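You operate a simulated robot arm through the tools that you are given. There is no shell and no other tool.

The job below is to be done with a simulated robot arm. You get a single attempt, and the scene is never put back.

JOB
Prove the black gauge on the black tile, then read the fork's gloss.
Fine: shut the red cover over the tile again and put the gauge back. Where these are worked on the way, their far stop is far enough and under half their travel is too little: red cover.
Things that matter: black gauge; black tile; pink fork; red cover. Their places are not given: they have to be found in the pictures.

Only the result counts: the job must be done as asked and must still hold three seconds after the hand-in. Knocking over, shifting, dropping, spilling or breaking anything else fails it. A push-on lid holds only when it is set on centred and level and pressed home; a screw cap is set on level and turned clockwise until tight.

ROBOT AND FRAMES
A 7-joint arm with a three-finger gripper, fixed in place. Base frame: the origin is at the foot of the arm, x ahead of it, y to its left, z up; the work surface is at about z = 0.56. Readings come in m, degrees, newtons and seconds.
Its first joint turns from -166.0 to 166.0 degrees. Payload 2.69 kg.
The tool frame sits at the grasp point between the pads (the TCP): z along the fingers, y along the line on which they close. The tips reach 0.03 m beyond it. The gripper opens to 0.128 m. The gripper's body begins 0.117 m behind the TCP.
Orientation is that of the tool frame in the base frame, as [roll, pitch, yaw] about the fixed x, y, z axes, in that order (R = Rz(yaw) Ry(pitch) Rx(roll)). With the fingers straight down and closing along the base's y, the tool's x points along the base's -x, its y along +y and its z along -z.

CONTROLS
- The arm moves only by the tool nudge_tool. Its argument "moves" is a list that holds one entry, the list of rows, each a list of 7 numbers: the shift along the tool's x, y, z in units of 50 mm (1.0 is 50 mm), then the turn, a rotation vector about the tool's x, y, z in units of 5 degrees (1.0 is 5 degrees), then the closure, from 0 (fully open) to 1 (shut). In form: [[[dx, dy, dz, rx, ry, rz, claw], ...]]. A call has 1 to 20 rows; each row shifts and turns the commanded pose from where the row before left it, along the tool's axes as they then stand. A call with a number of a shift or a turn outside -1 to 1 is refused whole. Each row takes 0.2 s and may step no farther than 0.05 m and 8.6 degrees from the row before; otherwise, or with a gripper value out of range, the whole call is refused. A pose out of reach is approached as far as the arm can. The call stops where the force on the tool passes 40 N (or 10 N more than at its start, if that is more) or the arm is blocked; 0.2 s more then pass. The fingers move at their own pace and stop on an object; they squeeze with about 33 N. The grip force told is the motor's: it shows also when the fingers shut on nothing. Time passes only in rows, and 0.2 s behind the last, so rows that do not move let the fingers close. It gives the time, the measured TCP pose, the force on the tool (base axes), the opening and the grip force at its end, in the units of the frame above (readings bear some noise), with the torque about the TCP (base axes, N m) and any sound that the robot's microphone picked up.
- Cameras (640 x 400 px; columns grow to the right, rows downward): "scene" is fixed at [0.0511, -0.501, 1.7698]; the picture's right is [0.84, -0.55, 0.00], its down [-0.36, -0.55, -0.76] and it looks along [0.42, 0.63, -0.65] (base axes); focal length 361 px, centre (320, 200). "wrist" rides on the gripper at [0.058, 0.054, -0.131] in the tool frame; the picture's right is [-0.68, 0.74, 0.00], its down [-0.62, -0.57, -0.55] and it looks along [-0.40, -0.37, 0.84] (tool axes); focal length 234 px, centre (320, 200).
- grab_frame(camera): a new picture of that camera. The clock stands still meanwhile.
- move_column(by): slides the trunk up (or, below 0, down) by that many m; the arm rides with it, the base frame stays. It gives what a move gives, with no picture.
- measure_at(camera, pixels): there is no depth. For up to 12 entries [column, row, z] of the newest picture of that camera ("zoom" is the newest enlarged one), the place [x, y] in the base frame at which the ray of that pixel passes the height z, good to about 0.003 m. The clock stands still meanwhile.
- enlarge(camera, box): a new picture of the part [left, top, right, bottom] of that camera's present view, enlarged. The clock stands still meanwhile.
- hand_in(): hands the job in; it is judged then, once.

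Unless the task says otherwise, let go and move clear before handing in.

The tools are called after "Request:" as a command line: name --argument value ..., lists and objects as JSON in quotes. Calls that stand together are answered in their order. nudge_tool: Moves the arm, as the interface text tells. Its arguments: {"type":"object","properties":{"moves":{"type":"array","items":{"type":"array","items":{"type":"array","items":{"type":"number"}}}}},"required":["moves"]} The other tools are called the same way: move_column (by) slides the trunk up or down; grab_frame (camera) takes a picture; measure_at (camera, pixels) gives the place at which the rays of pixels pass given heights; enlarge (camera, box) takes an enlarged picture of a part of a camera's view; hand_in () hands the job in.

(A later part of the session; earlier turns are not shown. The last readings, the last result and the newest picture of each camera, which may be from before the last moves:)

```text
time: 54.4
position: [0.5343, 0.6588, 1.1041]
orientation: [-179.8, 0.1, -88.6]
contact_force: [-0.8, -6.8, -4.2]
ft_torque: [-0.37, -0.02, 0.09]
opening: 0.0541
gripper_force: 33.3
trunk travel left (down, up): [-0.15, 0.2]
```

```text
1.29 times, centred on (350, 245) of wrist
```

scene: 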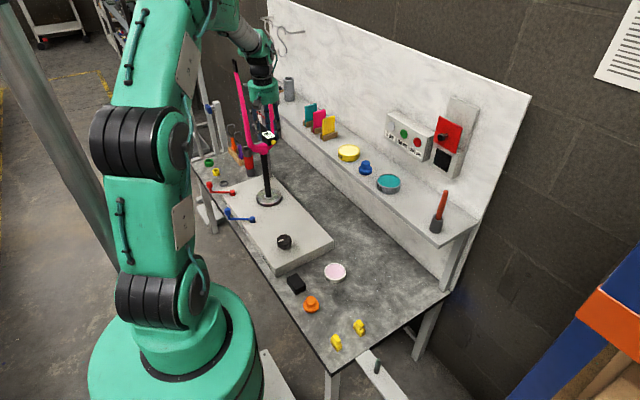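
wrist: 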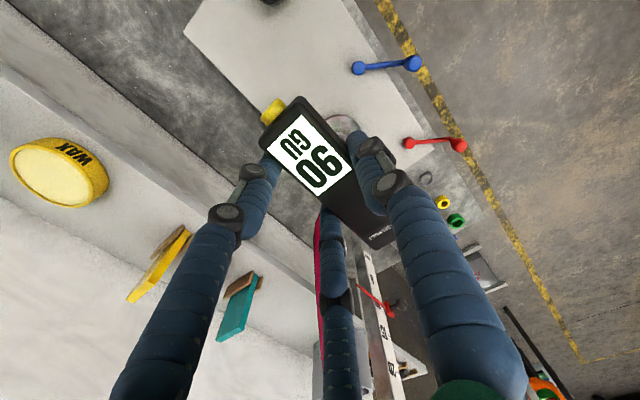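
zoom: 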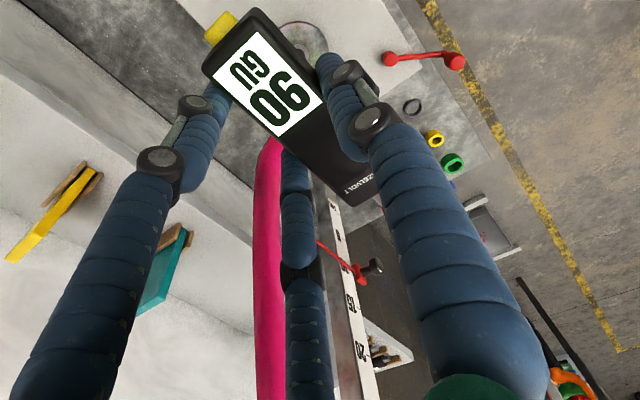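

The right leg seems to have come forward ~1 px, so the fork swivels slightly on its stand when a single leg is pushed. Pressing the crown on the swivel axis avoids that; I'll back off and zoom on the crown.

Request:
nudge_tool --moves '[[[0.3, 0, 0, 0, 0, 0, 1], [0.9, 0, 0, 0, 0, 0, 1], [0.9, 0, 0, 0, 0, 0, 1], [0.9, 0, 0, 0, 0, 0, 1], [0.8, -0.5, 0, 0, 0, 0, 1], [0.8, -0.5, 0, 0, 0, 0, 1], [0.2, -0.5, 0, 0, 0, 0, 1], [0, 0, 0, 0, 0, 0, 1], [0, 0, 0, 0, 0, 0, 1]]]'

Request:
enlarge --camera "scene" --box '[225, 45, 305, 155]'

Request:
enlarge --camera "scene" --box '[235, 110, 295, 210]'

Request:
grab_frame --camera "wrist"

```text
time: 56.4
position: [0.6165, 0.4203, 1.1032]
orientation: [-179.7, 0.1, -88.5]
contact_force: [-0.3, -0.4, -1.5]
ft_torque: [-0.04, -0.06, 0.01]
opening: 0.0545
gripper_force: 33.4
trunk travel left (down, up): [-0.15, 0.2]
```

```text
3.64 times, centred on (265, 100) of scene
```

zoom: 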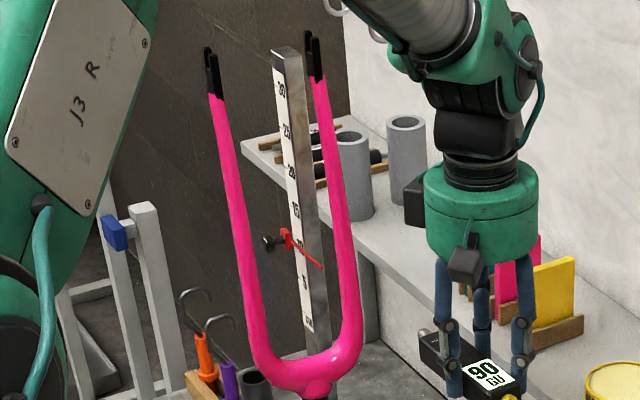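

```text
4.00 times, centred on (265, 160) of scene
```

zoom: 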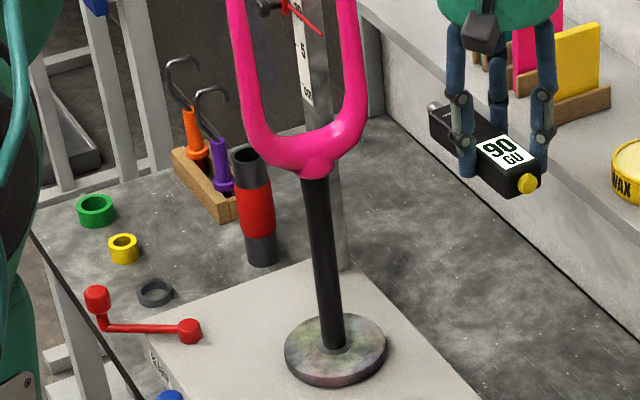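

```text
taken
```

wrist: 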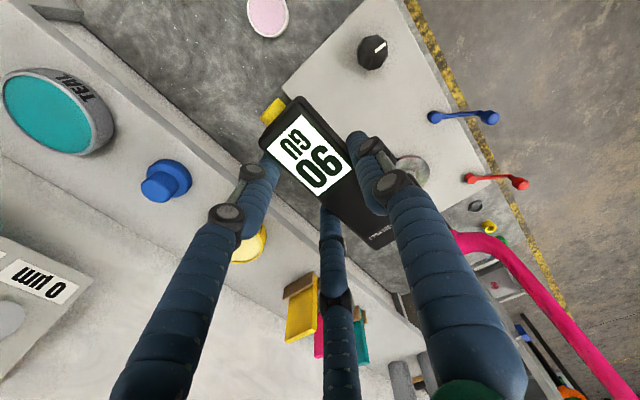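

The fork's left leg and crown are now visible in the wrist view around (470,240)–(600,370). I'll zoom and triangulate the crown and leg.

Request:
enlarge --camera "wrist" --box '[430, 200, 640, 400]'

Request:
measure_at --camera "wrist" --pixels '[[411, 168, 0.6], [411, 168, 0.615], [411, 168, 0.63], [470, 241, 0.9], [470, 241, 0.95], [590, 365, 1.1], [590, 365, 1.15]]'

```text
2.00 times, centred on (535, 300) of wrist
```

zoom: 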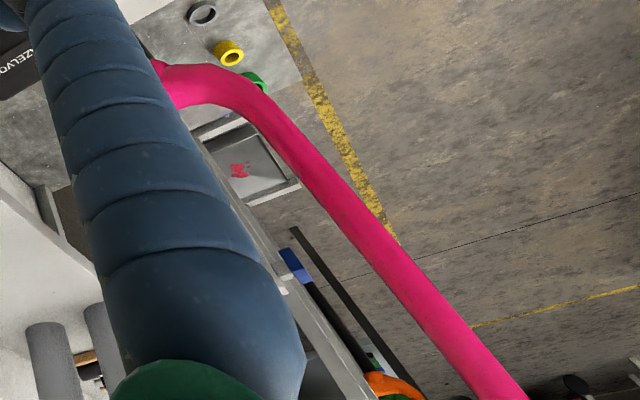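

```text
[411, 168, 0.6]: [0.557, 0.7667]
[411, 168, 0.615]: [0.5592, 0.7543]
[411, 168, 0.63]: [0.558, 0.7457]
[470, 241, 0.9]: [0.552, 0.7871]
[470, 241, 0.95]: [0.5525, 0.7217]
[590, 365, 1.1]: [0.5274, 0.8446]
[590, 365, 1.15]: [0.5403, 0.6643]
```

Request:
measure_at --camera "zoom" --pixels '[[350, 222, 1.0], [350, 222, 1.03], [350, 222, 1.06], [430, 300, 1.06], [430, 300, 1.09], [300, 160, 0.98], [300, 160, 1.0], [200, 84, 0.9], [200, 84, 0.92], [180, 84, 0.9]]'

Request:
enlarge --camera "scene" --box '[235, 60, 295, 160]'

```text
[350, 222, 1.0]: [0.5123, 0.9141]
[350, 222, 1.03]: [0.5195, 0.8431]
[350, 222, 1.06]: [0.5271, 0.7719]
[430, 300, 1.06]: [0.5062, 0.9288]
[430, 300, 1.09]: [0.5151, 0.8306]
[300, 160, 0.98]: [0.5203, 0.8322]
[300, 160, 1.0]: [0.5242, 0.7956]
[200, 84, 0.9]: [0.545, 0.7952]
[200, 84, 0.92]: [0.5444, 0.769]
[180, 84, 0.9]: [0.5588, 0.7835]
```

```text
4.00 times, centred on (265, 110) of scene
```

zoom: 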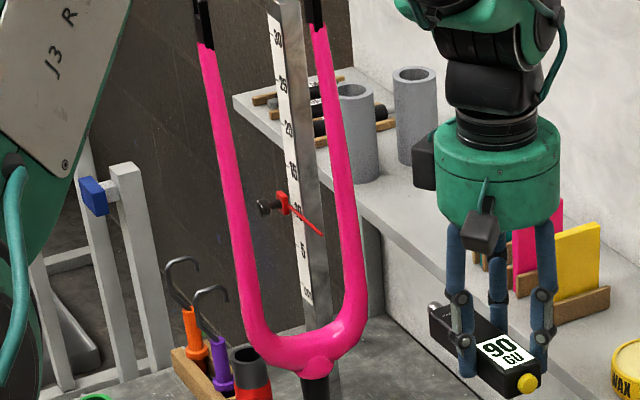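

Request:
measure_at --camera "zoom" --pixels '[[238, 200, 1.06], [238, 200, 1.1], [257, 300, 0.98], [257, 300, 1.02], [217, 100, 1.14], [217, 100, 1.2], [338, 120, 1.1], [354, 250, 1.0], [354, 250, 1.04], [315, 345, 0.9], [315, 345, 0.94], [300, 340, 0.92]]'

```text
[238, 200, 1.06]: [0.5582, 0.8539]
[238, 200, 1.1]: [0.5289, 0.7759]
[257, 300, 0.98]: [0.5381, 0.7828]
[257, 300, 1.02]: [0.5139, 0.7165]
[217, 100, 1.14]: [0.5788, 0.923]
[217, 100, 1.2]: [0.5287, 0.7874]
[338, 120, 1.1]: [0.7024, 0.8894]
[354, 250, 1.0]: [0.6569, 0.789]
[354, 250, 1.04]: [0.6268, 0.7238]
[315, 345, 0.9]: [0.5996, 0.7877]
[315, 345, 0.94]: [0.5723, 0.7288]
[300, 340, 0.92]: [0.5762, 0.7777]
```

Triangulation places the fork plane at y≈0.766–0.772 with the crown centre at (0.587, ~0.77, 0.913). I'll drop to crown height and stop short of it.

Request:
nudge_tool --moves '[[[-0.468, 0.055, 0.56, 0, 0, 0, 1], [-0.468, 0.055, 0.56, 0, 0, 0, 1], [-0.468, 0.055, 0.56, 0, 0, 0, 1], [-0.468, 0.055, 0.56, 0, 0, 0, 1], [-0.468, 0.055, 0.56, 0, 0, 0, 1], [-0.468, 0.055, 0.56, 0, 0, 0, 1], [0, 0, 0, 0, 0, 0, 1], [0, 0, 0, 0, 0, 0, 1]]]'

Request:
enlarge --camera "scene" --box '[235, 110, 295, 190]'

Request:
grab_frame --camera "wrist"

```text
time: 58.2
position: [0.5938, 0.5618, 0.9366]
orientation: [-179.9, 0.1, -88.6]
contact_force: [-0.1, 0.2, -1.4]
ft_torque: [-0.03, -0.02, -0.02]
opening: 0.0542
gripper_force: 32.9
trunk travel left (down, up): [-0.15, 0.2]
```

```text
5.00 times, centred on (265, 150) of scene
```

zoom: 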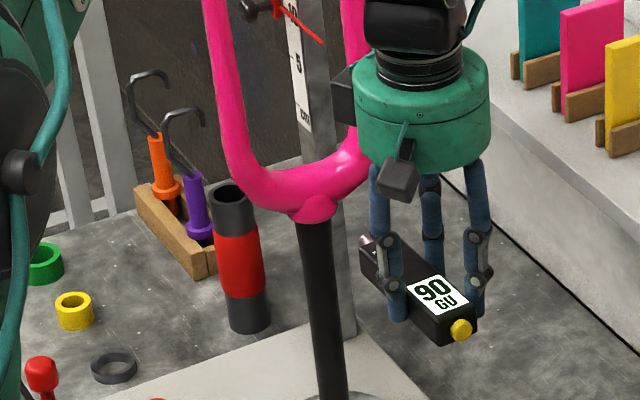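

```text
taken
```

wrist: 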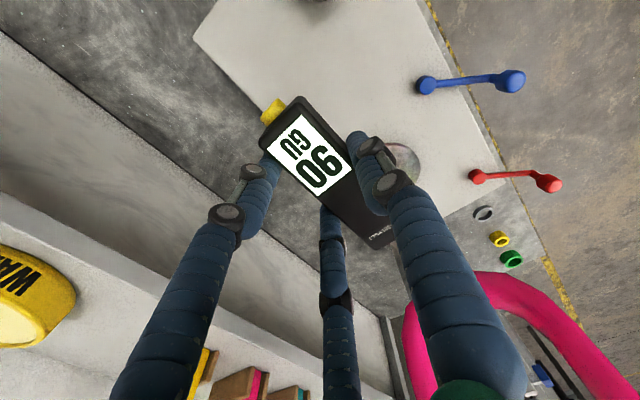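

The nub shows at zoom (367,243) with the crown around (314,192). I'll measure both to fine-tune height and x.

Request:
measure_at --camera "zoom" --pixels '[[367, 243, 0.914], [314, 190, 0.9], [314, 190, 0.92], [314, 170, 0.92], [314, 170, 0.94], [314, 222, 0.88], [314, 222, 0.9], [461, 329, 0.914], [340, 172, 0.92]]'

Request:
enlarge --camera "scene" --box '[250, 130, 285, 170]'

```text
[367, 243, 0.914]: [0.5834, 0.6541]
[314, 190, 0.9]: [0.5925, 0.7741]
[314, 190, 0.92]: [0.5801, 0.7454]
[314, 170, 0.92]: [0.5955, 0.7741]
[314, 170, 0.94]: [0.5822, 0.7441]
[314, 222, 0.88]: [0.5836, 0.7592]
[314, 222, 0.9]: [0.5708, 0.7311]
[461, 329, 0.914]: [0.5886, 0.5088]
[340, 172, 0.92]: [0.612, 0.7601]
```

```text
10.00 times, centred on (268, 150) of scene
```

zoom: 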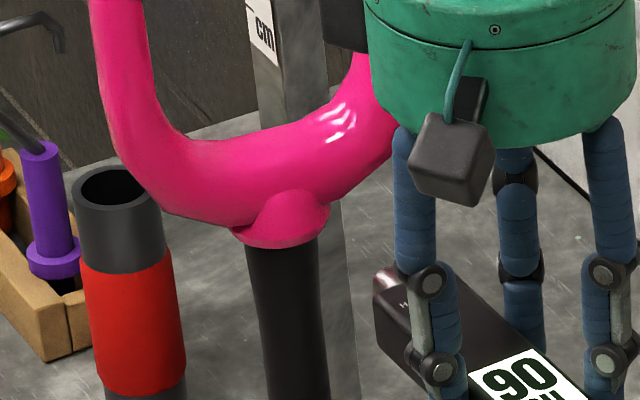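

Crown axis is about (0.590, 0.77, 0.906); the gauge is yawed ~2° off. I'll correct yaw, lower 7 mm, shift 3 mm in x and advance 70 mm.

Request:
nudge_tool --moves '[[[0, -0.06, 0.14, 0, 0, 0.4, 1], [-0.5, 0, 0, 0, 0, 0, 1], [-0.5, 0, 0, 0, 0, 0, 1], [-0.4, 0, 0, 0, 0, 0, 1], [0, 0, 0, 0, 0, 0, 1], [0, 0, 0, 0, 0, 0, 1]]]'

Request:
enlarge --camera "scene" --box '[245, 125, 290, 170]'

```text
time: 59.6
position: [0.6008, 0.629, 0.9288]
orientation: [-179.8, 0.1, -90.6]
contact_force: [0.3, -0.3, -1.3]
ft_torque: [-0.01, -0.04, -0.03]
opening: 0.0542
gripper_force: 33.2
trunk travel left (down, up): [-0.15, 0.2]
```

```text
8.89 times, centred on (268, 148) of scene
```

zoom: 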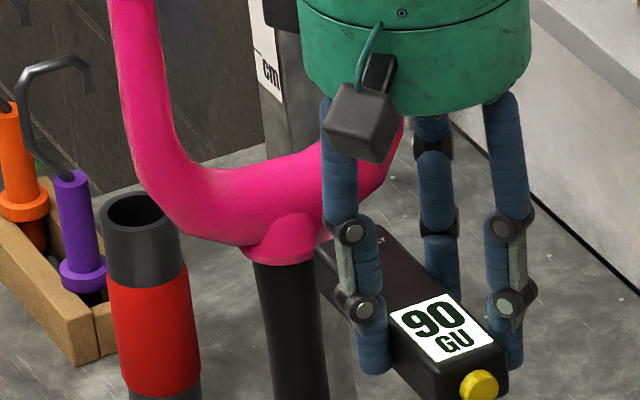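

No contact yet. I'll creep forward in 3 mm steps until the force shows contact.

Request:
nudge_tool --moves '[[[-0.08, 0, 0, 0, 0, 0, 1], [-0.06, 0, 0, 0, 0, 0, 1], [-0.06, 0, 0, 0, 0, 0, 1], [0, 0, 0, 0, 0, 0, 1]]]'

Request:
enlarge --camera "scene" --box '[245, 125, 290, 170]'

```text
time: 60.6
position: [0.5988, 0.6386, 0.9274]
orientation: [-179.9, 0.1, -90.5]
contact_force: [-0.1, -0.5, -2.3]
ft_torque: [-0.11, -0.02, -0.02]
opening: 0.0541
gripper_force: 32.9
trunk travel left (down, up): [-0.15, 0.2]
```

```text
8.89 times, centred on (268, 148) of scene
```

zoom: 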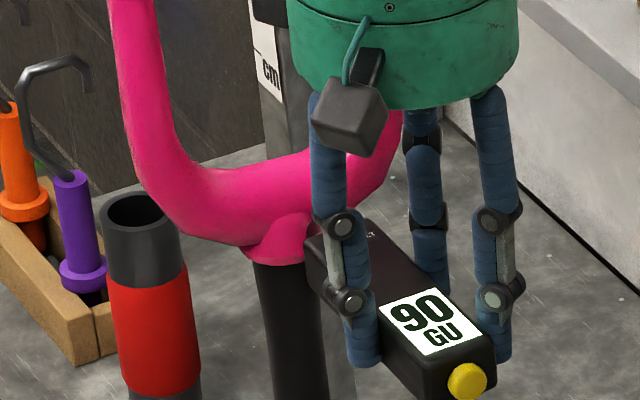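

Very near the crown now. I'll continue with 2 mm steps.

Request:
nudge_tool --moves '[[[-0.04, 0, 0, 0, 0, 0, 1], [-0.04, 0, 0, 0, 0, 0, 1], [-0.04, 0, 0, 0, 0, 0, 1], [0, 0, 0, 0, 0, 0, 1]]]'

Request:
enlarge --camera "scene" --box '[245, 125, 290, 170]'

Request:
enlarge --camera "wrist" --box '[250, 90, 370, 210]'

```text
time: 61.4
position: [0.5983, 0.6388, 0.9258]
orientation: [179.9, -0.3, -90.6]
contact_force: [-0.3, -6.5, -5.0]
ft_torque: [-0.37, 0.02, 0.04]
opening: 0.0541
gripper_force: 32.9
trunk travel left (down, up): [-0.15, 0.2]
stopped in row 4: the force on the tool passed its limit at 43 N (the readings are from after the stop); the commanded pose is now the measured one
```

```text
8.89 times, centred on (268, 148) of scene
```

zoom: 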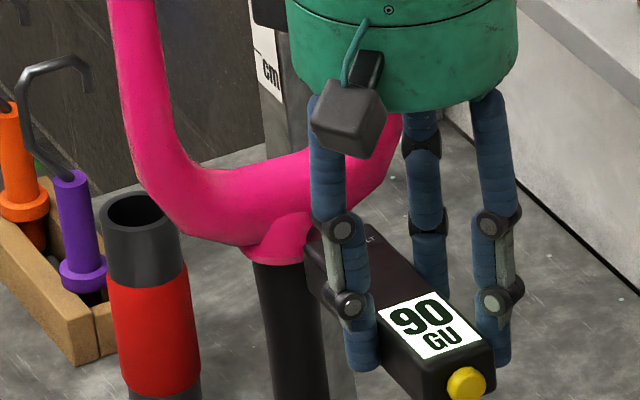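

```text
3.33 times, centred on (310, 150) of wrist
```

zoom: 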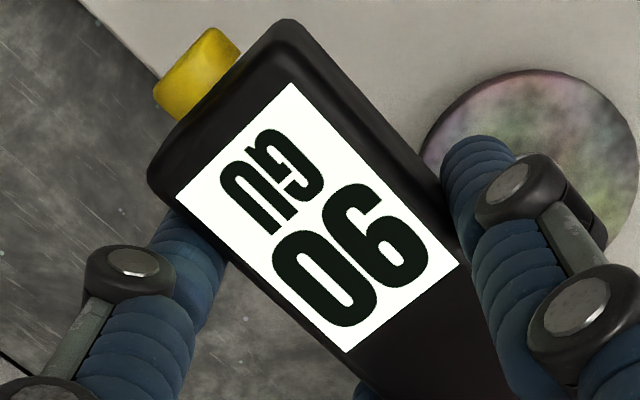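

Contact came with a downward push (Fz −5, tool sank 3 mm), so the nub hit the underside of the crown curve. I'll back off, raise 9 mm and press again.

Request:
nudge_tool --moves '[[[0.3, 0, 0, 0, 0, 0, 1], [0, 0, -0.22, 0, 0, 0, 1], [-0.2, 0, 0, 0, 0, 0, 1], [-0.06, 0, 0, 0, 0, 0, 1], [0, 0, 0, 0, 0, 0, 1]]]'

Request:
enlarge --camera "wrist" --box '[250, 90, 370, 210]'

```text
time: 62.6
position: [0.5985, 0.6376, 0.9378]
orientation: [179.9, -0.1, -90.4]
contact_force: [-0.5, -0.2, -1.3]
ft_torque: [-0.02, 0.0, 0.02]
opening: 0.0544
gripper_force: 33.5
trunk travel left (down, up): [-0.15, 0.2]
```

```text
3.33 times, centred on (310, 150) of wrist
```

zoom: 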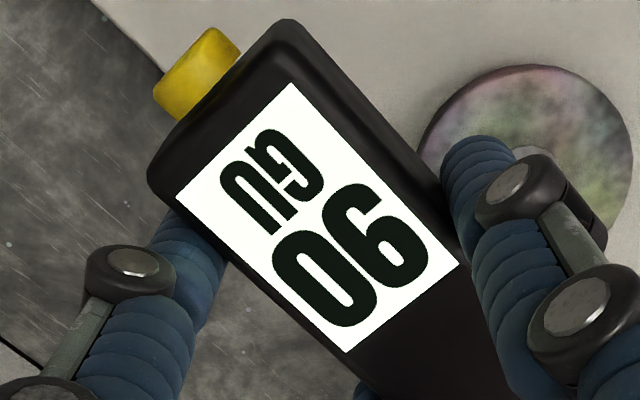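

No contact yet at this height. I'll creep in again by small steps.

Request:
nudge_tool --moves '[[[-0.04, 0, 0, 0, 0, 0, 1], [-0.04, 0, 0, 0, 0, 0, 1], [0, 0, 0, 0, 0, 0, 1]]]'

Request:
enlarge --camera "wrist" --box '[250, 90, 370, 210]'

Request:
enlarge --camera "scene" --box '[245, 125, 290, 170]'

```text
time: 63.4
position: [0.5984, 0.6394, 0.9379]
orientation: [179.9, -0.2, -90.7]
contact_force: [2.1, -30.3, 2.9]
ft_torque: [-0.23, -0.04, -0.13]
opening: 0.0542
gripper_force: 33.5
trunk travel left (down, up): [-0.15, 0.2]
```

```text
3.33 times, centred on (310, 150) of wrist
```

zoom: 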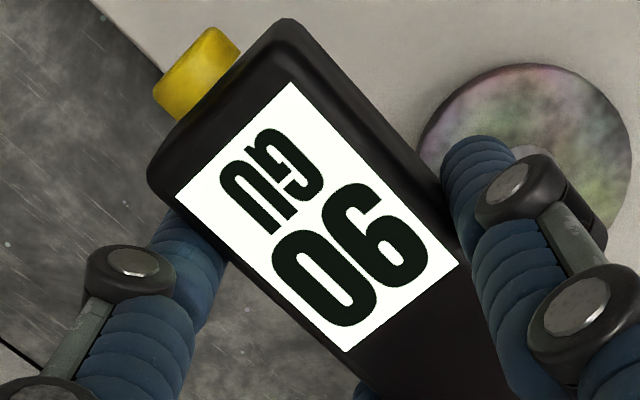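

```text
8.89 times, centred on (268, 148) of scene
```

zoom: 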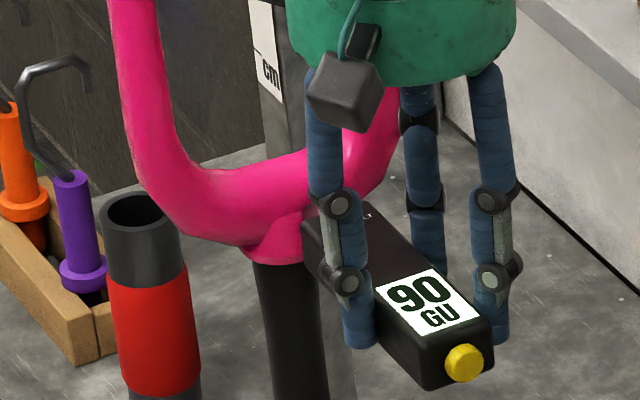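

Contact is square now (Fy −30 N on the crown). I'll hold for over a second and re-read.

Request:
nudge_tool --moves '[[[0, 0, 0, 0, 0, 0, 1], [0, 0, 0, 0, 0, 0, 1], [0, 0, 0, 0, 0, 0, 1], [0, 0, 0, 0, 0, 0, 1], [0, 0, 0, 0, 0, 0, 1], [0, 0, 0, 0, 0, 0, 1]]]'

Request:
enlarge --camera "wrist" --box '[250, 90, 370, 210]'

Request:
grab_frame --camera "wrist"

```text
time: 64.8
position: [0.5983, 0.6405, 0.9382]
orientation: [179.9, -0.2, -90.6]
contact_force: [6.9, -38.2, -6.8]
ft_torque: [-1.35, -0.18, -0.61]
opening: 0.0542
gripper_force: 33.2
trunk travel left (down, up): [-0.15, 0.2]
```

```text
3.33 times, centred on (310, 150) of wrist
```

zoom: 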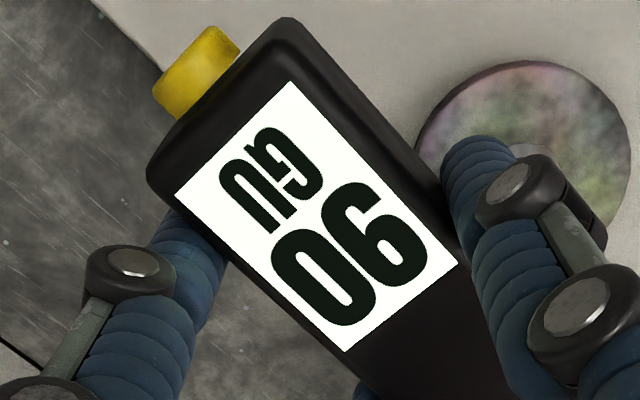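

```text
taken
```

wrist: 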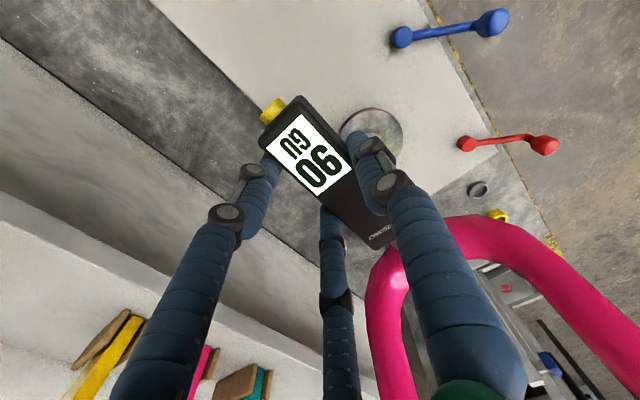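

The display stays at 90 at −38 N on the crown, so this is not registering as a new reading. Before trying elsewhere I'll ease off and study the fork's geometry from here.

Request:
nudge_tool --moves '[[[0.2, 0, 0, 0, 0, 0, 1], [0.4, 0, 0, 0, 0, 0, 1], [0, 0, 0, 0, 0, 0, 1], [0, 0, 0, 0, 0, 0, 1]]]'

Request:
enlarge --camera "wrist" --box '[340, 180, 640, 400]'

Request:
enlarge --camera "scene" --box '[225, 40, 295, 160]'

```text
time: 65.8
position: [0.5999, 0.6121, 0.9367]
orientation: [-180.0, -0.3, -90.6]
contact_force: [-0.6, -0.1, -1.7]
ft_torque: [-0.01, -0.01, -0.01]
opening: 0.0545
gripper_force: 33.4
trunk travel left (down, up): [-0.15, 0.2]
```

```text
1.82 times, centred on (490, 290) of wrist
```

zoom: 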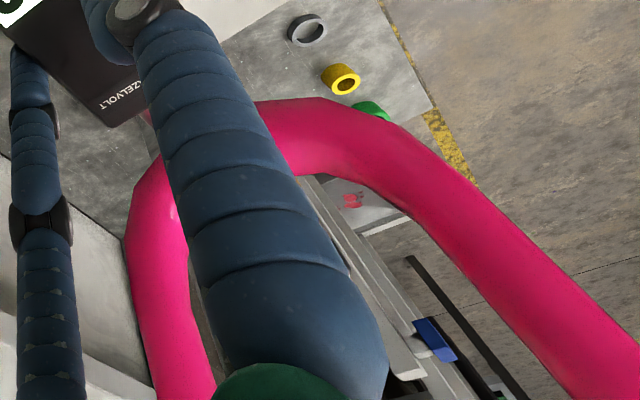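

```text
3.33 times, centred on (260, 100) of scene
```

zoom: 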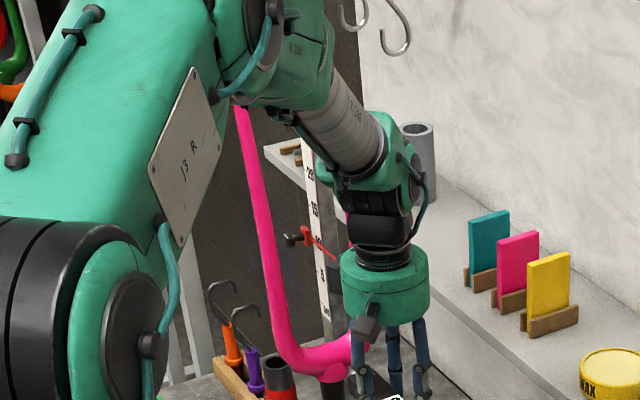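

Request:
measure_at --camera "zoom" --pixels '[[258, 200, 1.08], [258, 200, 1.12], [272, 270, 1.0], [272, 270, 1.04], [247, 140, 1.12], [247, 140, 1.16], [334, 355, 0.9], [334, 355, 0.92]]'

Request:
grab_frame --camera "wrist"

Request:
measure_at --camera "wrist" --pixels '[[589, 320, 1.0], [589, 320, 1.03], [548, 279, 0.96], [548, 279, 1.0], [405, 339, 1.0], [405, 339, 1.03], [398, 310, 0.96], [398, 310, 1.0]]'

```text
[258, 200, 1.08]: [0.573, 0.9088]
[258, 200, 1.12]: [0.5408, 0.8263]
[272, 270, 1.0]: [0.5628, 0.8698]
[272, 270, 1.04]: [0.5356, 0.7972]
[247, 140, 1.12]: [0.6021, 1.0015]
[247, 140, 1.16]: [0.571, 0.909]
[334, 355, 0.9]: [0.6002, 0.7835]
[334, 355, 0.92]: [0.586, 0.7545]
```

```text
taken
```

wrist: 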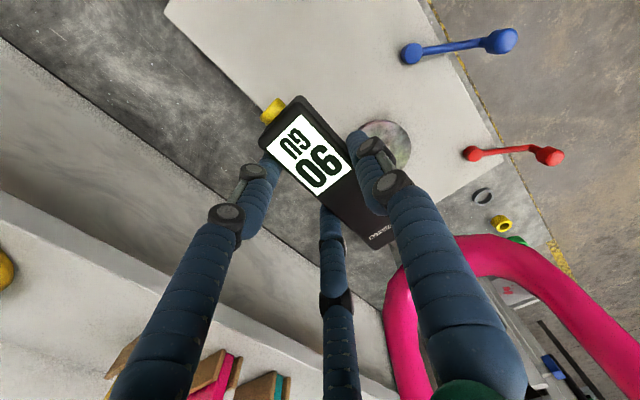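

```text
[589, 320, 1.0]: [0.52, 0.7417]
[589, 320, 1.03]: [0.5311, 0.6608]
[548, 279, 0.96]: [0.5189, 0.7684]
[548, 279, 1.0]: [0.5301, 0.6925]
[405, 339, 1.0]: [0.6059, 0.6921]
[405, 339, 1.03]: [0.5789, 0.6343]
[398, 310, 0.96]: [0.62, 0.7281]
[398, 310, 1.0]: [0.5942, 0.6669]
```

Triangulation suggests the fork may have turned. I'll withdraw the hand and get a clean view of the fork for comparison with the first picture.

Request:
nudge_tool --moves '[[[0.9, 0, 0, 0, 0, 0, 1], [0.9, 0, 0, 0, 0, 0, 1], [0.7, 0, -0.6, 0, 0, 0, 1], [0.7, 0, -0.6, 0, 0, 0, 1], [0.7, 0, -0.6, 0, 0, 0, 1], [0, 0, 0, 0, 0, 0, 1], [0, 0, 0, 0, 0, 0, 1]]]'

Request:
enlarge --camera "scene" --box '[225, 45, 305, 155]'

Request:
enlarge --camera "scene" --box '[205, 40, 325, 220]'

Request:
grab_frame --camera "wrist"

```text
time: 67.4
position: [0.5931, 0.4195, 1.0306]
orientation: [179.9, -0.2, -90.5]
contact_force: [-0.3, -0.2, -1.8]
ft_torque: [-0.04, 0.0, 0.01]
opening: 0.0543
gripper_force: 32.7
trunk travel left (down, up): [-0.15, 0.2]
```

```text
3.64 times, centred on (265, 100) of scene
```

zoom: 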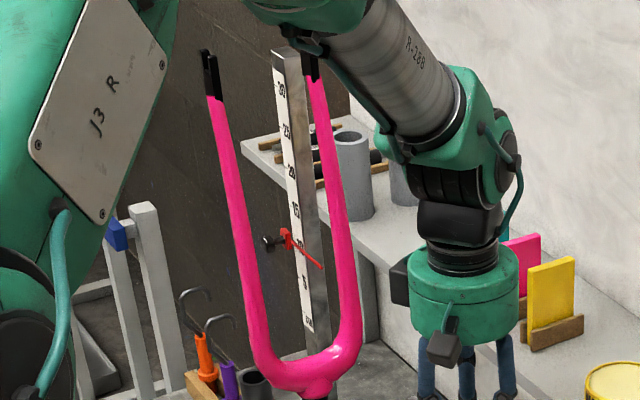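

```text
2.22 times, centred on (265, 130) of scene
```

zoom: 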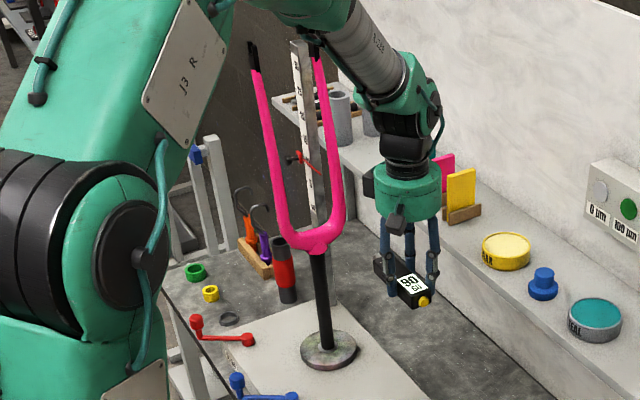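

```text
taken
```

wrist: 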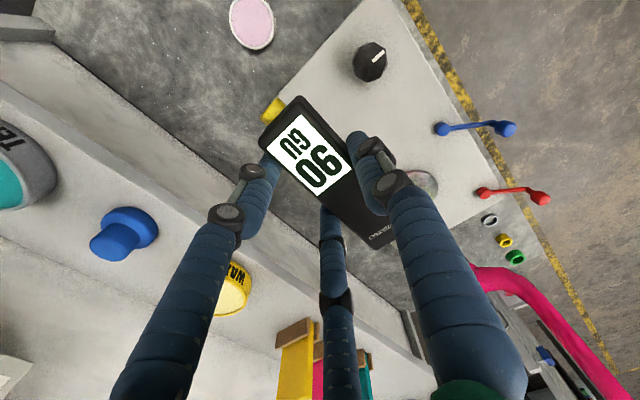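

The fork looks back at its original orientation, so it only swivels slightly. I'll try the left leg from its outer side instead (force passes through the swivel axis); first turning the gauge back to point +x.

Request:
nudge_tool --moves '[[[0, 0, 0, 0, 0, 1, 1], [0, 0, 0, 0, 0, 1, 1], [0, 0, 0, 0, 0, 1, 1], [0, 0, 0, 0, 0, 1, 1], [0, 0, 0, 0, 0, 1, 1], [0, 0, 0, 0, 0, 1, 1], [0, 0, 0, 0, 0, 1, 1], [0, 0, 0, 0, 0, 1, 1], [0, 0, 0, 0, 0, 1, 1], [0, 0, 0, 0, 0, 1, 1], [0, 0, 0, 0, 0, 1, 1], [0, 0, 0, 0, 0, 1, 1], [0, 0, 0, 0, 0, 1, 1], [0, 0, 0, 0, 0, 1, 1], [0, 0, 0, 0, 0, 1, 1], [0, 0, 0, 0, 0, 1, 1], [0, 0, 0, 0, 0, 1, 1], [0, 0, 0, 0, 0, 0.6, 1], [0, 0, 0, 0, 0, 0, 1]]]'

Request:
nudge_tool --moves '[[[0.52, 0.71, -0.08, 0, 0, 0, 1], [0.52, 0.71, -0.08, 0, 0, 0, 1], [0.52, 0.71, -0.08, 0, 0, 0, 1], [0.52, 0.71, -0.08, 0, 0, 0, 1], [0.52, 0.71, -0.08, 0, 0, 0, 1], [0.52, 0.71, -0.08, 0, 0, 0, 1], [0.52, 0.71, -0.08, 0, 0, 0, 1], [0.52, 0.71, -0.08, 0, 0, 0, 1], [0.52, 0.71, -0.08, 0, 0, 0, 1], [0, 0, 0, 0, 0, 0, 1], [0, 0, 0, 0, 0, 0, 1]]]'

Request:
grab_frame --camera "scene"

Request:
grab_frame --camera "wrist"

```text
time: 71.4
position: [0.597, 0.4183, 1.0287]
orientation: [-179.8, 0.0, -178.6]
contact_force: [-0.5, -0.6, -1.4]
ft_torque: [0.01, -0.02, 0.0]
opening: 0.0541
gripper_force: 33.0
trunk travel left (down, up): [-0.15, 0.2]
```

```text
time: 73.8
position: [0.3547, 0.7328, 1.0635]
orientation: [-179.7, 0.1, -178.6]
contact_force: [-0.3, 0.0, -1.1]
ft_torque: [-0.01, 0.01, 0.02]
opening: 0.0542
gripper_force: 33.5
trunk travel left (down, up): [-0.15, 0.2]
```

```text
taken
```

scene: 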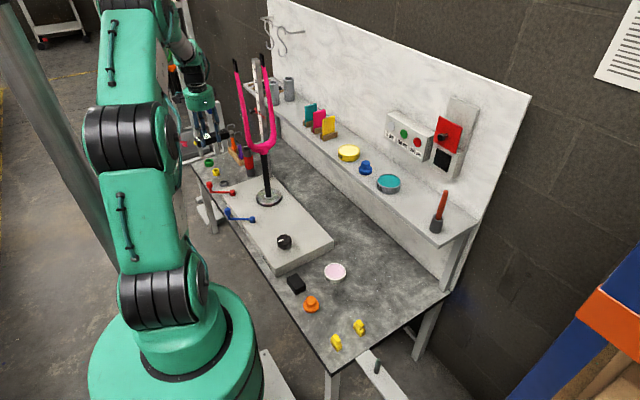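

```text
taken
```

wrist: 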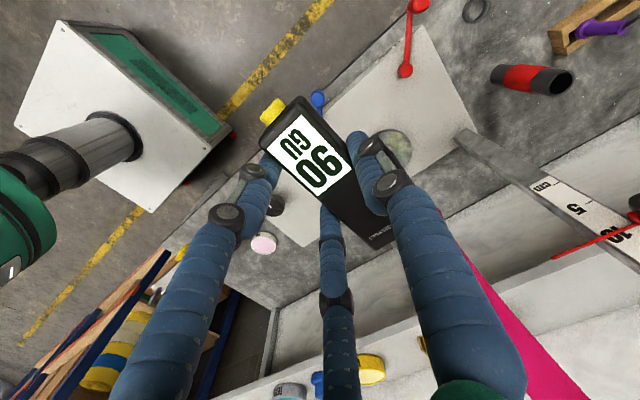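

Good reach, and the scene view now has a clear side-on look. I'll zoom on the gauge and fork leg.

Request:
enlarge --camera "scene" --box '[185, 80, 285, 180]'

Request:
enlarge --camera "scene" --box '[205, 40, 325, 220]'

Request:
enlarge --camera "wrist" --box '[340, 200, 640, 400]'

```text
4.00 times, centred on (235, 130) of scene
```

zoom: 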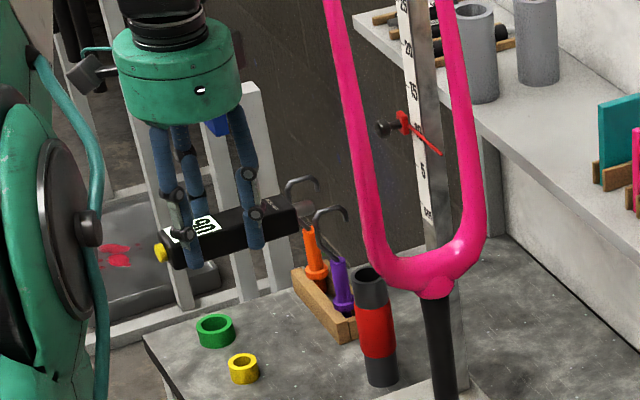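

```text
2.22 times, centred on (265, 130) of scene
```

zoom: 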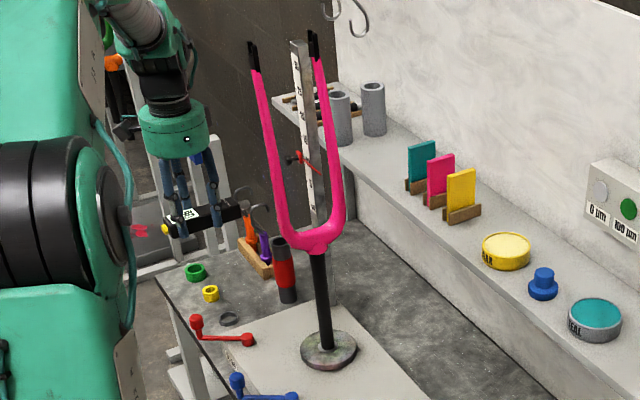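

```text
2.00 times, centred on (490, 300) of wrist
```

zoom: 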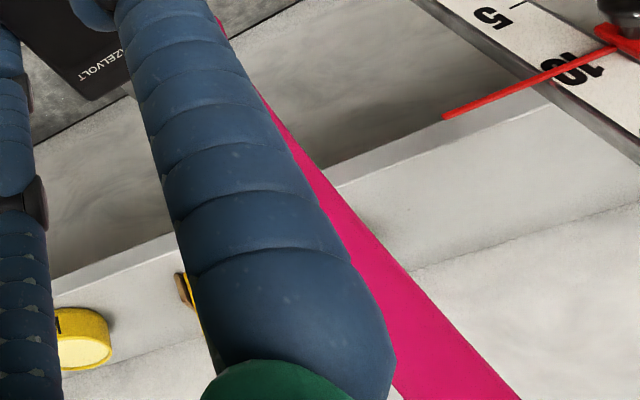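

This gives a very different azimuth on the leg; pixels (452,382) (leg centre) and (420,275) (right edge) in the wrist zoom help fix its y.

Request:
measure_at --camera "zoom" --pixels '[[452, 382, 1.1], [452, 382, 1.13], [452, 382, 1.16], [508, 385, 1.13], [508, 385, 1.16], [420, 275, 1.08], [420, 275, 1.11], [395, 380, 1.13]]'

Request:
enlarge --camera "scene" --box '[235, 50, 295, 160]'

```text
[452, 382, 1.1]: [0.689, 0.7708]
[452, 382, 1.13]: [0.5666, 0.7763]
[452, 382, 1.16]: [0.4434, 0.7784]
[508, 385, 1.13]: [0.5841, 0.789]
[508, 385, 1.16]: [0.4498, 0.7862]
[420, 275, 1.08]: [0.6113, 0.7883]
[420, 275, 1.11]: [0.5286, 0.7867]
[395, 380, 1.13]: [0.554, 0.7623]
```

```text
3.64 times, centred on (265, 105) of scene
```

zoom: 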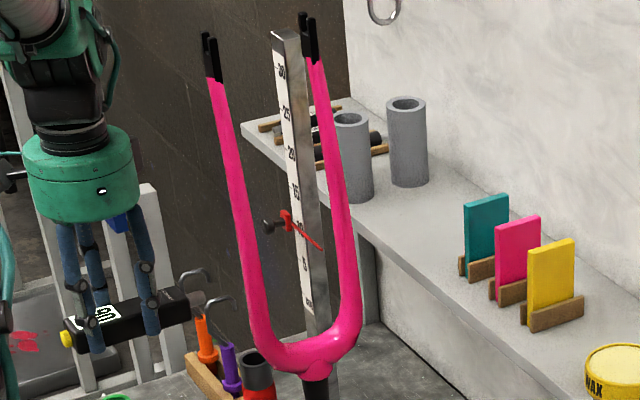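

Request:
measure_at --camera "zoom" --pixels '[[240, 200, 1.06], [240, 200, 1.1], [255, 280, 1.0], [255, 280, 1.04], [197, 299, 1.0415], [66, 339, 1.0415], [222, 120, 1.1], [222, 120, 1.15]]'

Request:
measure_at --camera "wrist" --pixels '[[259, 140, 1.054], [300, 97, 1.054], [372, 250, 1.054], [275, 110, 1.0415]]'

```text
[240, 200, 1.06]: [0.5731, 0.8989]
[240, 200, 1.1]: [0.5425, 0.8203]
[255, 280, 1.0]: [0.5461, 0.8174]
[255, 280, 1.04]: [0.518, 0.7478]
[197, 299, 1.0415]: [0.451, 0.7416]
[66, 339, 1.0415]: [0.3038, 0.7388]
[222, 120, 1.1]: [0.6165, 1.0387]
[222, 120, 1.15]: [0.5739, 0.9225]
```

```text
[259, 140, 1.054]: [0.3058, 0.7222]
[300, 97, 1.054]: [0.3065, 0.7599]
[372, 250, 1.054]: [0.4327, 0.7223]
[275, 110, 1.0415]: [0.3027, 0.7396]
```

Leg axis: about (0.529, 0.776) at z≈1.04; the gauge nub is at y≈0.741. I'll shift +35 mm in y, then advance 42 mm in x and check.

Request:
nudge_tool --moves '[[[-0.009, 0.35, 0, 0, 0, 0, 1], [-0.009, 0.35, 0, 0, 0, 0, 1], [-0.42, -0.01, 0, 0, 0, 0, 1], [-0.42, -0.01, 0, 0, 0, 0, 1], [0, 0, 0, 0, 0, 0, 1], [0, 0, 0, 0, 0, 0, 1]]]'

Request:
enlarge --camera "scene" --box '[215, 90, 275, 150]'

Request:
grab_frame --camera "wrist"

```text
time: 75.2
position: [0.396, 0.768, 1.0641]
orientation: [-179.8, 0.1, -178.4]
contact_force: [0.3, 0.2, -2.0]
ft_torque: [-0.05, 0.04, 0.03]
opening: 0.0544
gripper_force: 32.8
trunk travel left (down, up): [-0.15, 0.2]
```

```text
6.67 times, centred on (245, 120) of scene
```

zoom: 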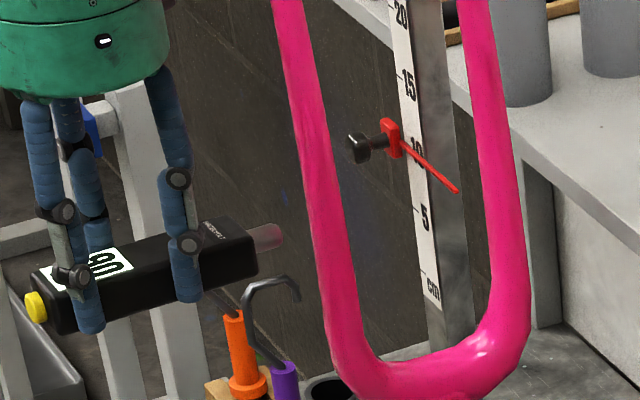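

```text
taken
```

wrist: 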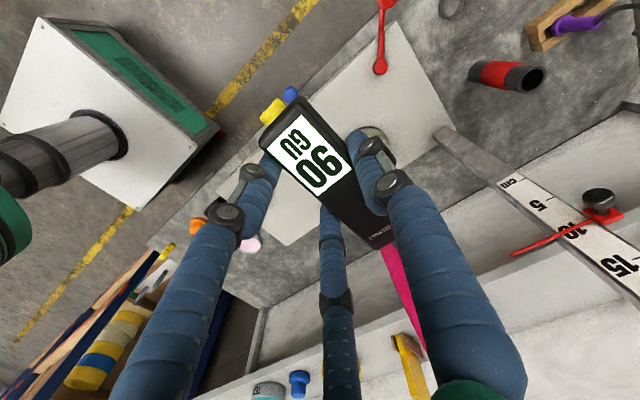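

The nub tip at zoom (283,236) is ~25 mm from the leg's edge (318,236) and is aimed at it. I'll advance 18 mm, then creep.

Request:
nudge_tool --moves '[[[-0.2, -0.004, 0, 0, 0, 0, 1], [-0.16, -0.004, 0, 0, 0, 0, 1], [-0.04, 0, 0, 0, 0, 0, 1], [-0.04, 0, 0, 0, 0, 0, 1], [0, 0, 0, 0, 0, 0, 1]]]'

Request:
enlarge --camera "scene" --box '[215, 90, 275, 150]'

```text
time: 76.6
position: [0.4136, 0.7678, 1.0615]
orientation: [-179.7, -0.2, -178.5]
contact_force: [-12.2, -0.1, 2.2]
ft_torque: [0.03, -0.06, 0.09]
opening: 0.0543
gripper_force: 33.4
trunk travel left (down, up): [-0.15, 0.2]
stopped in row 5: the force on the tool passed its limit at 41 N (the readings are from after the stop); the commanded pose is now the measured one
```

```text
6.67 times, centred on (245, 120) of scene
```

zoom: 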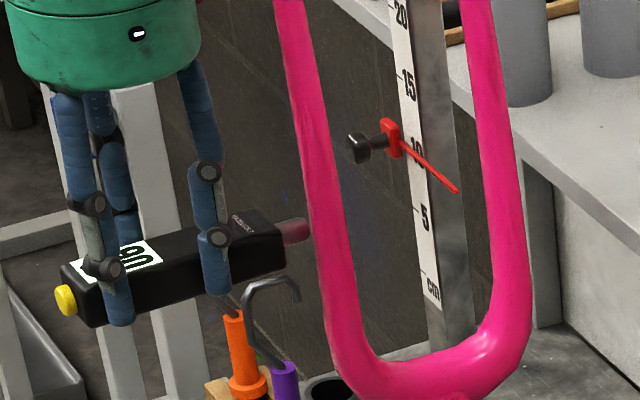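

Square contact (Fx −12 N, Fy ≈ 0) with the leg. The display may have changed, so I'll zoom in on it.

Request:
enlarge --camera "wrist" --box '[250, 90, 370, 210]'

Request:
enlarge --camera "scene" --box '[245, 110, 275, 140]'

```text
3.33 times, centred on (310, 150) of wrist
```

zoom: 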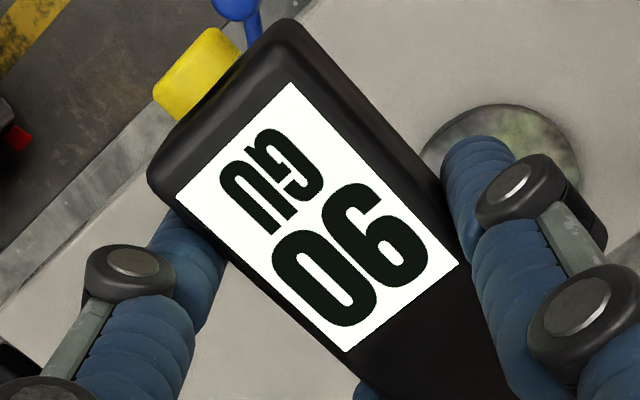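

```text
13.33 times, centred on (260, 125) of scene
```

zoom: 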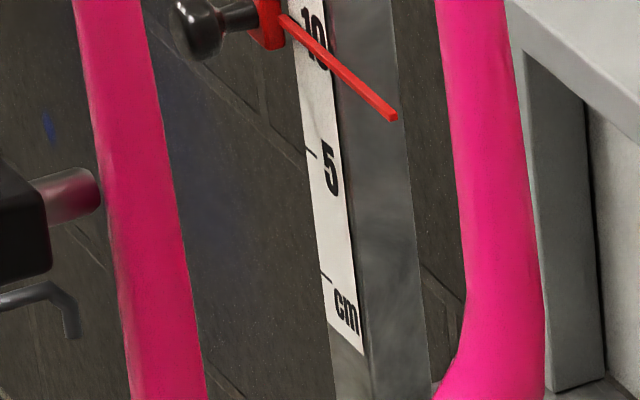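

Still 90. I'll press another millimetre and hold for a second to be sure.

Request:
nudge_tool --moves '[[[-0.03, 0, 0, 0, 0, 0, 1], [0, 0, 0, 0, 0, 0, 1], [0, 0, 0, 0, 0, 0, 1], [0, 0, 0, 0, 0, 0, 1], [0, 0, 0, 0, 0, 0, 1], [0, 0, 0, 0, 0, 0, 1]]]'

Request:
enlarge --camera "wrist" --box '[250, 90, 370, 210]'

Request:
enlarge --camera "scene" --box '[215, 90, 275, 150]'

```text
time: 77.9
position: [0.4143, 0.7688, 1.0618]
orientation: [-179.8, -0.2, -178.4]
contact_force: [-11.5, 1.6, 1.3]
ft_torque: [0.02, -0.13, 0.23]
opening: 0.0545
gripper_force: 33.0
trunk travel left (down, up): [-0.15, 0.2]
stopped in row 6: the force on the tool passed its limit at 41 N (the readings are from after the stop); the commanded pose is now the measured one
```

```text
3.33 times, centred on (310, 150) of wrist
```

zoom: 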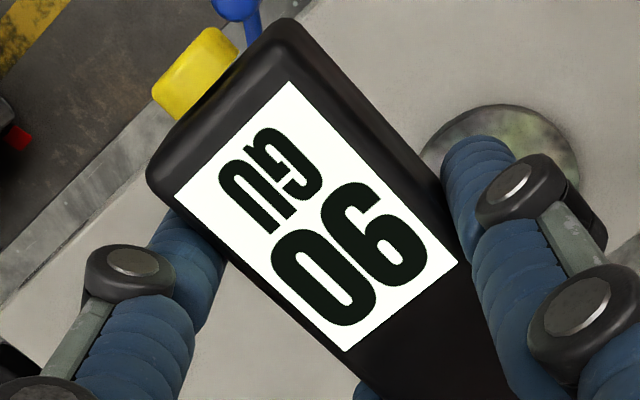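

```text
6.67 times, centred on (245, 120) of scene
```

zoom: 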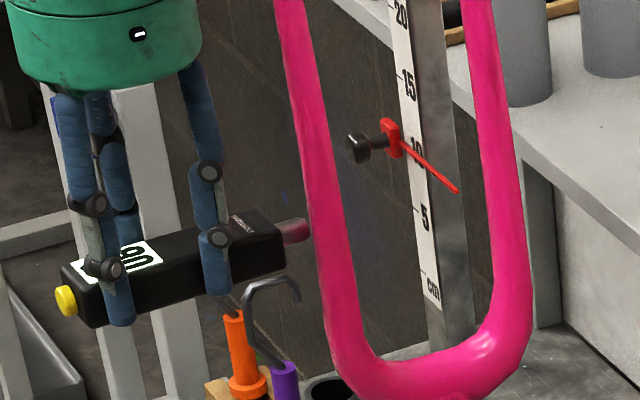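

The reading still shows 90 with firm, square contact. I'll look very closely at the nub tip and leg for any visible gap.

Request:
enlarge --camera "scene" --box '[236, 118, 252, 131]'

Request:
enlarge --camera "wrist" --box '[340, 210, 450, 330]'

```text
16.00 times, centred on (244, 124) of scene
```

zoom: 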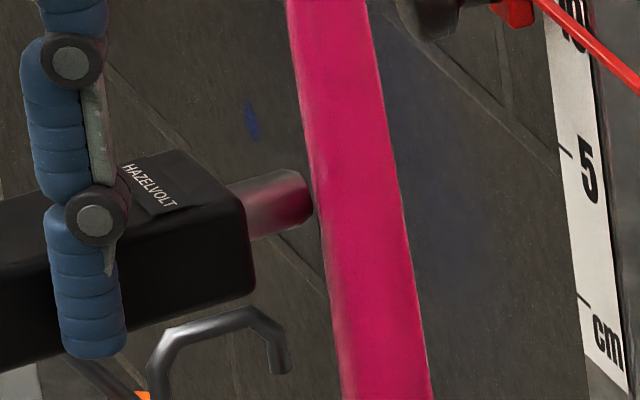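

```text
3.33 times, centred on (395, 270) of wrist
```

zoom: 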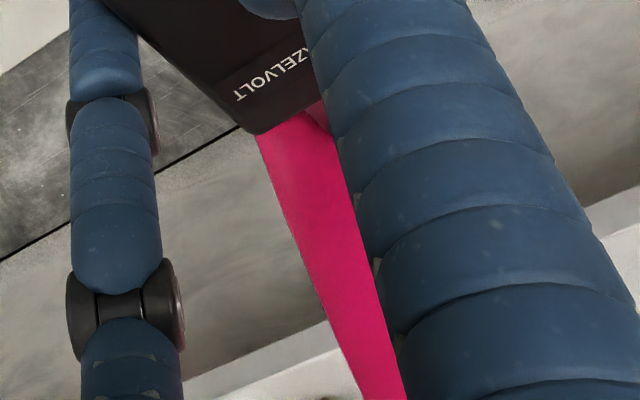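

Request:
measure_at --camera "zoom" --pixels '[[318, 118, 1.045], [325, 122, 1.04], [258, 137, 1.045], [300, 260, 1.08], [380, 240, 1.08], [300, 260, 1.1], [380, 240, 1.1], [338, 250, 1.09]]'

```text
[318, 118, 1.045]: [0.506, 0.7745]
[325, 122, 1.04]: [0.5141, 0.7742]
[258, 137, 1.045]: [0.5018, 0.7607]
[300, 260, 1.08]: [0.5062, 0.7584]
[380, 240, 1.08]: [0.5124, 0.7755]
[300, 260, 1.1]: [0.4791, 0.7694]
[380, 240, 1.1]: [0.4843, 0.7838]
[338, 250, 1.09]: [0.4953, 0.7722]
```

The swivelling leg is likely being touched off-centre (nub y≈0.7745 vs leg centre ≈0.762). The crown on the swivel axis is better; comparing my two crown touches, its mid-height should be at TCP z≈0.9325. I'll withdraw and turn the gauge back to +y.

Request:
nudge_tool --moves '[[[0.3, 0, 0, 0, 0, 0, 1], [0.9, 0, 0, 0, 0, 0, 1], [0, -0.9, 0, 0, 0, 0, 1], [-0.2, -0.9, 0, 0, 0, 0, 1], [-0.6, -0.75, 0, 0, 0, 0, 1], [-0.7, -0.65, 0, 0, 0, 0, 1], [-0.7, -0.65, 0, 0, 0, 0, 1], [-0.7, -0.65, 0, 0, 0, 0, 1], [-0.7, -0.65, 0, 0, 0, 0, 1], [-0.7, -0.65, 0, 0, 0, 0, 1], [-0.5, -0.3, 0, 0, 0, 0, 1], [0, 0, 0, 0, 0, 0, 1]]]'

Request:
nudge_tool --moves '[[[0, 0, 0, 0, 0, -1, 1], [0, 0, 0, 0, 0, -1, 1], [0, 0, 0, 0, 0, -1, 1], [0, 0, 0, 0, 0, -1, 1], [0, 0, 0, 0, 0, -1, 1], [0, 0, 0, 0, 0, -1, 1], [0, 0, 0, 0, 0, -1, 1], [0, 0, 0, 0, 0, -1, 1], [0, 0, 0, 0, 0, -1, 1], [0, 0, 0, 0, 0, -1, 1], [0, 0, 0, 0, 0, -1, 1], [0, 0, 0, 0, 0, -1, 1], [0, 0, 0, 0, 0, -1, 1], [0, 0, 0, 0, 0, -1, 1], [0, 0, 0, 0, 0, -1, 1], [0, 0, 0, 0, 0, -1, 1], [0, 0, 0, 0, 0, -1, 1], [0, 0, 0, 0, 0, -0.7, 1], [0, 0, 0, 0, 0, 0, 1]]]'

Request:
enlarge --camera "scene" --box '[225, 45, 305, 155]'

Request:
grab_frame --camera "wrist"

```text
time: 80.5
position: [0.6047, 0.4681, 1.0619]
orientation: [-179.7, -0.2, -178.4]
contact_force: [0.6, 1.0, -1.9]
ft_torque: [-0.01, 0.08, -0.03]
opening: 0.0543
gripper_force: 32.7
trunk travel left (down, up): [-0.15, 0.2]
```

```text
time: 84.5
position: [0.6044, 0.4685, 1.0632]
orientation: [179.8, -0.3, -89.8]
contact_force: [-0.3, 0.3, -1.5]
ft_torque: [-0.05, -0.01, 0.0]
opening: 0.0543
gripper_force: 33.3
trunk travel left (down, up): [-0.15, 0.2]
```

```text
3.64 times, centred on (265, 100) of scene
```

zoom: 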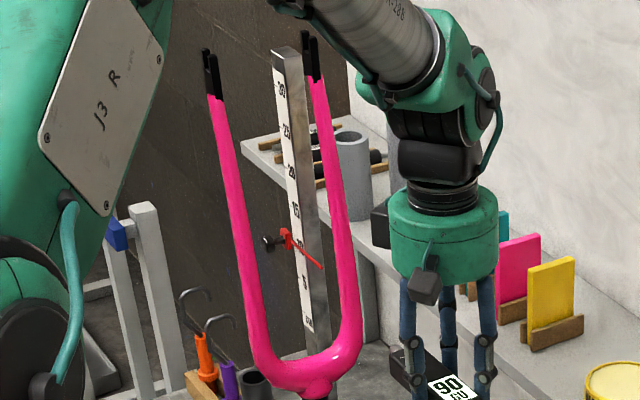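

```text
taken
```

wrist: 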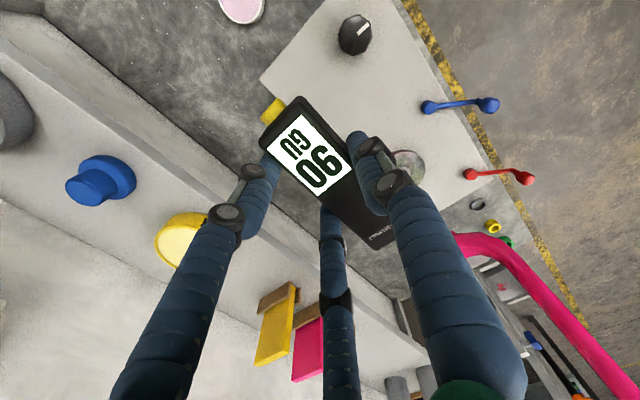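

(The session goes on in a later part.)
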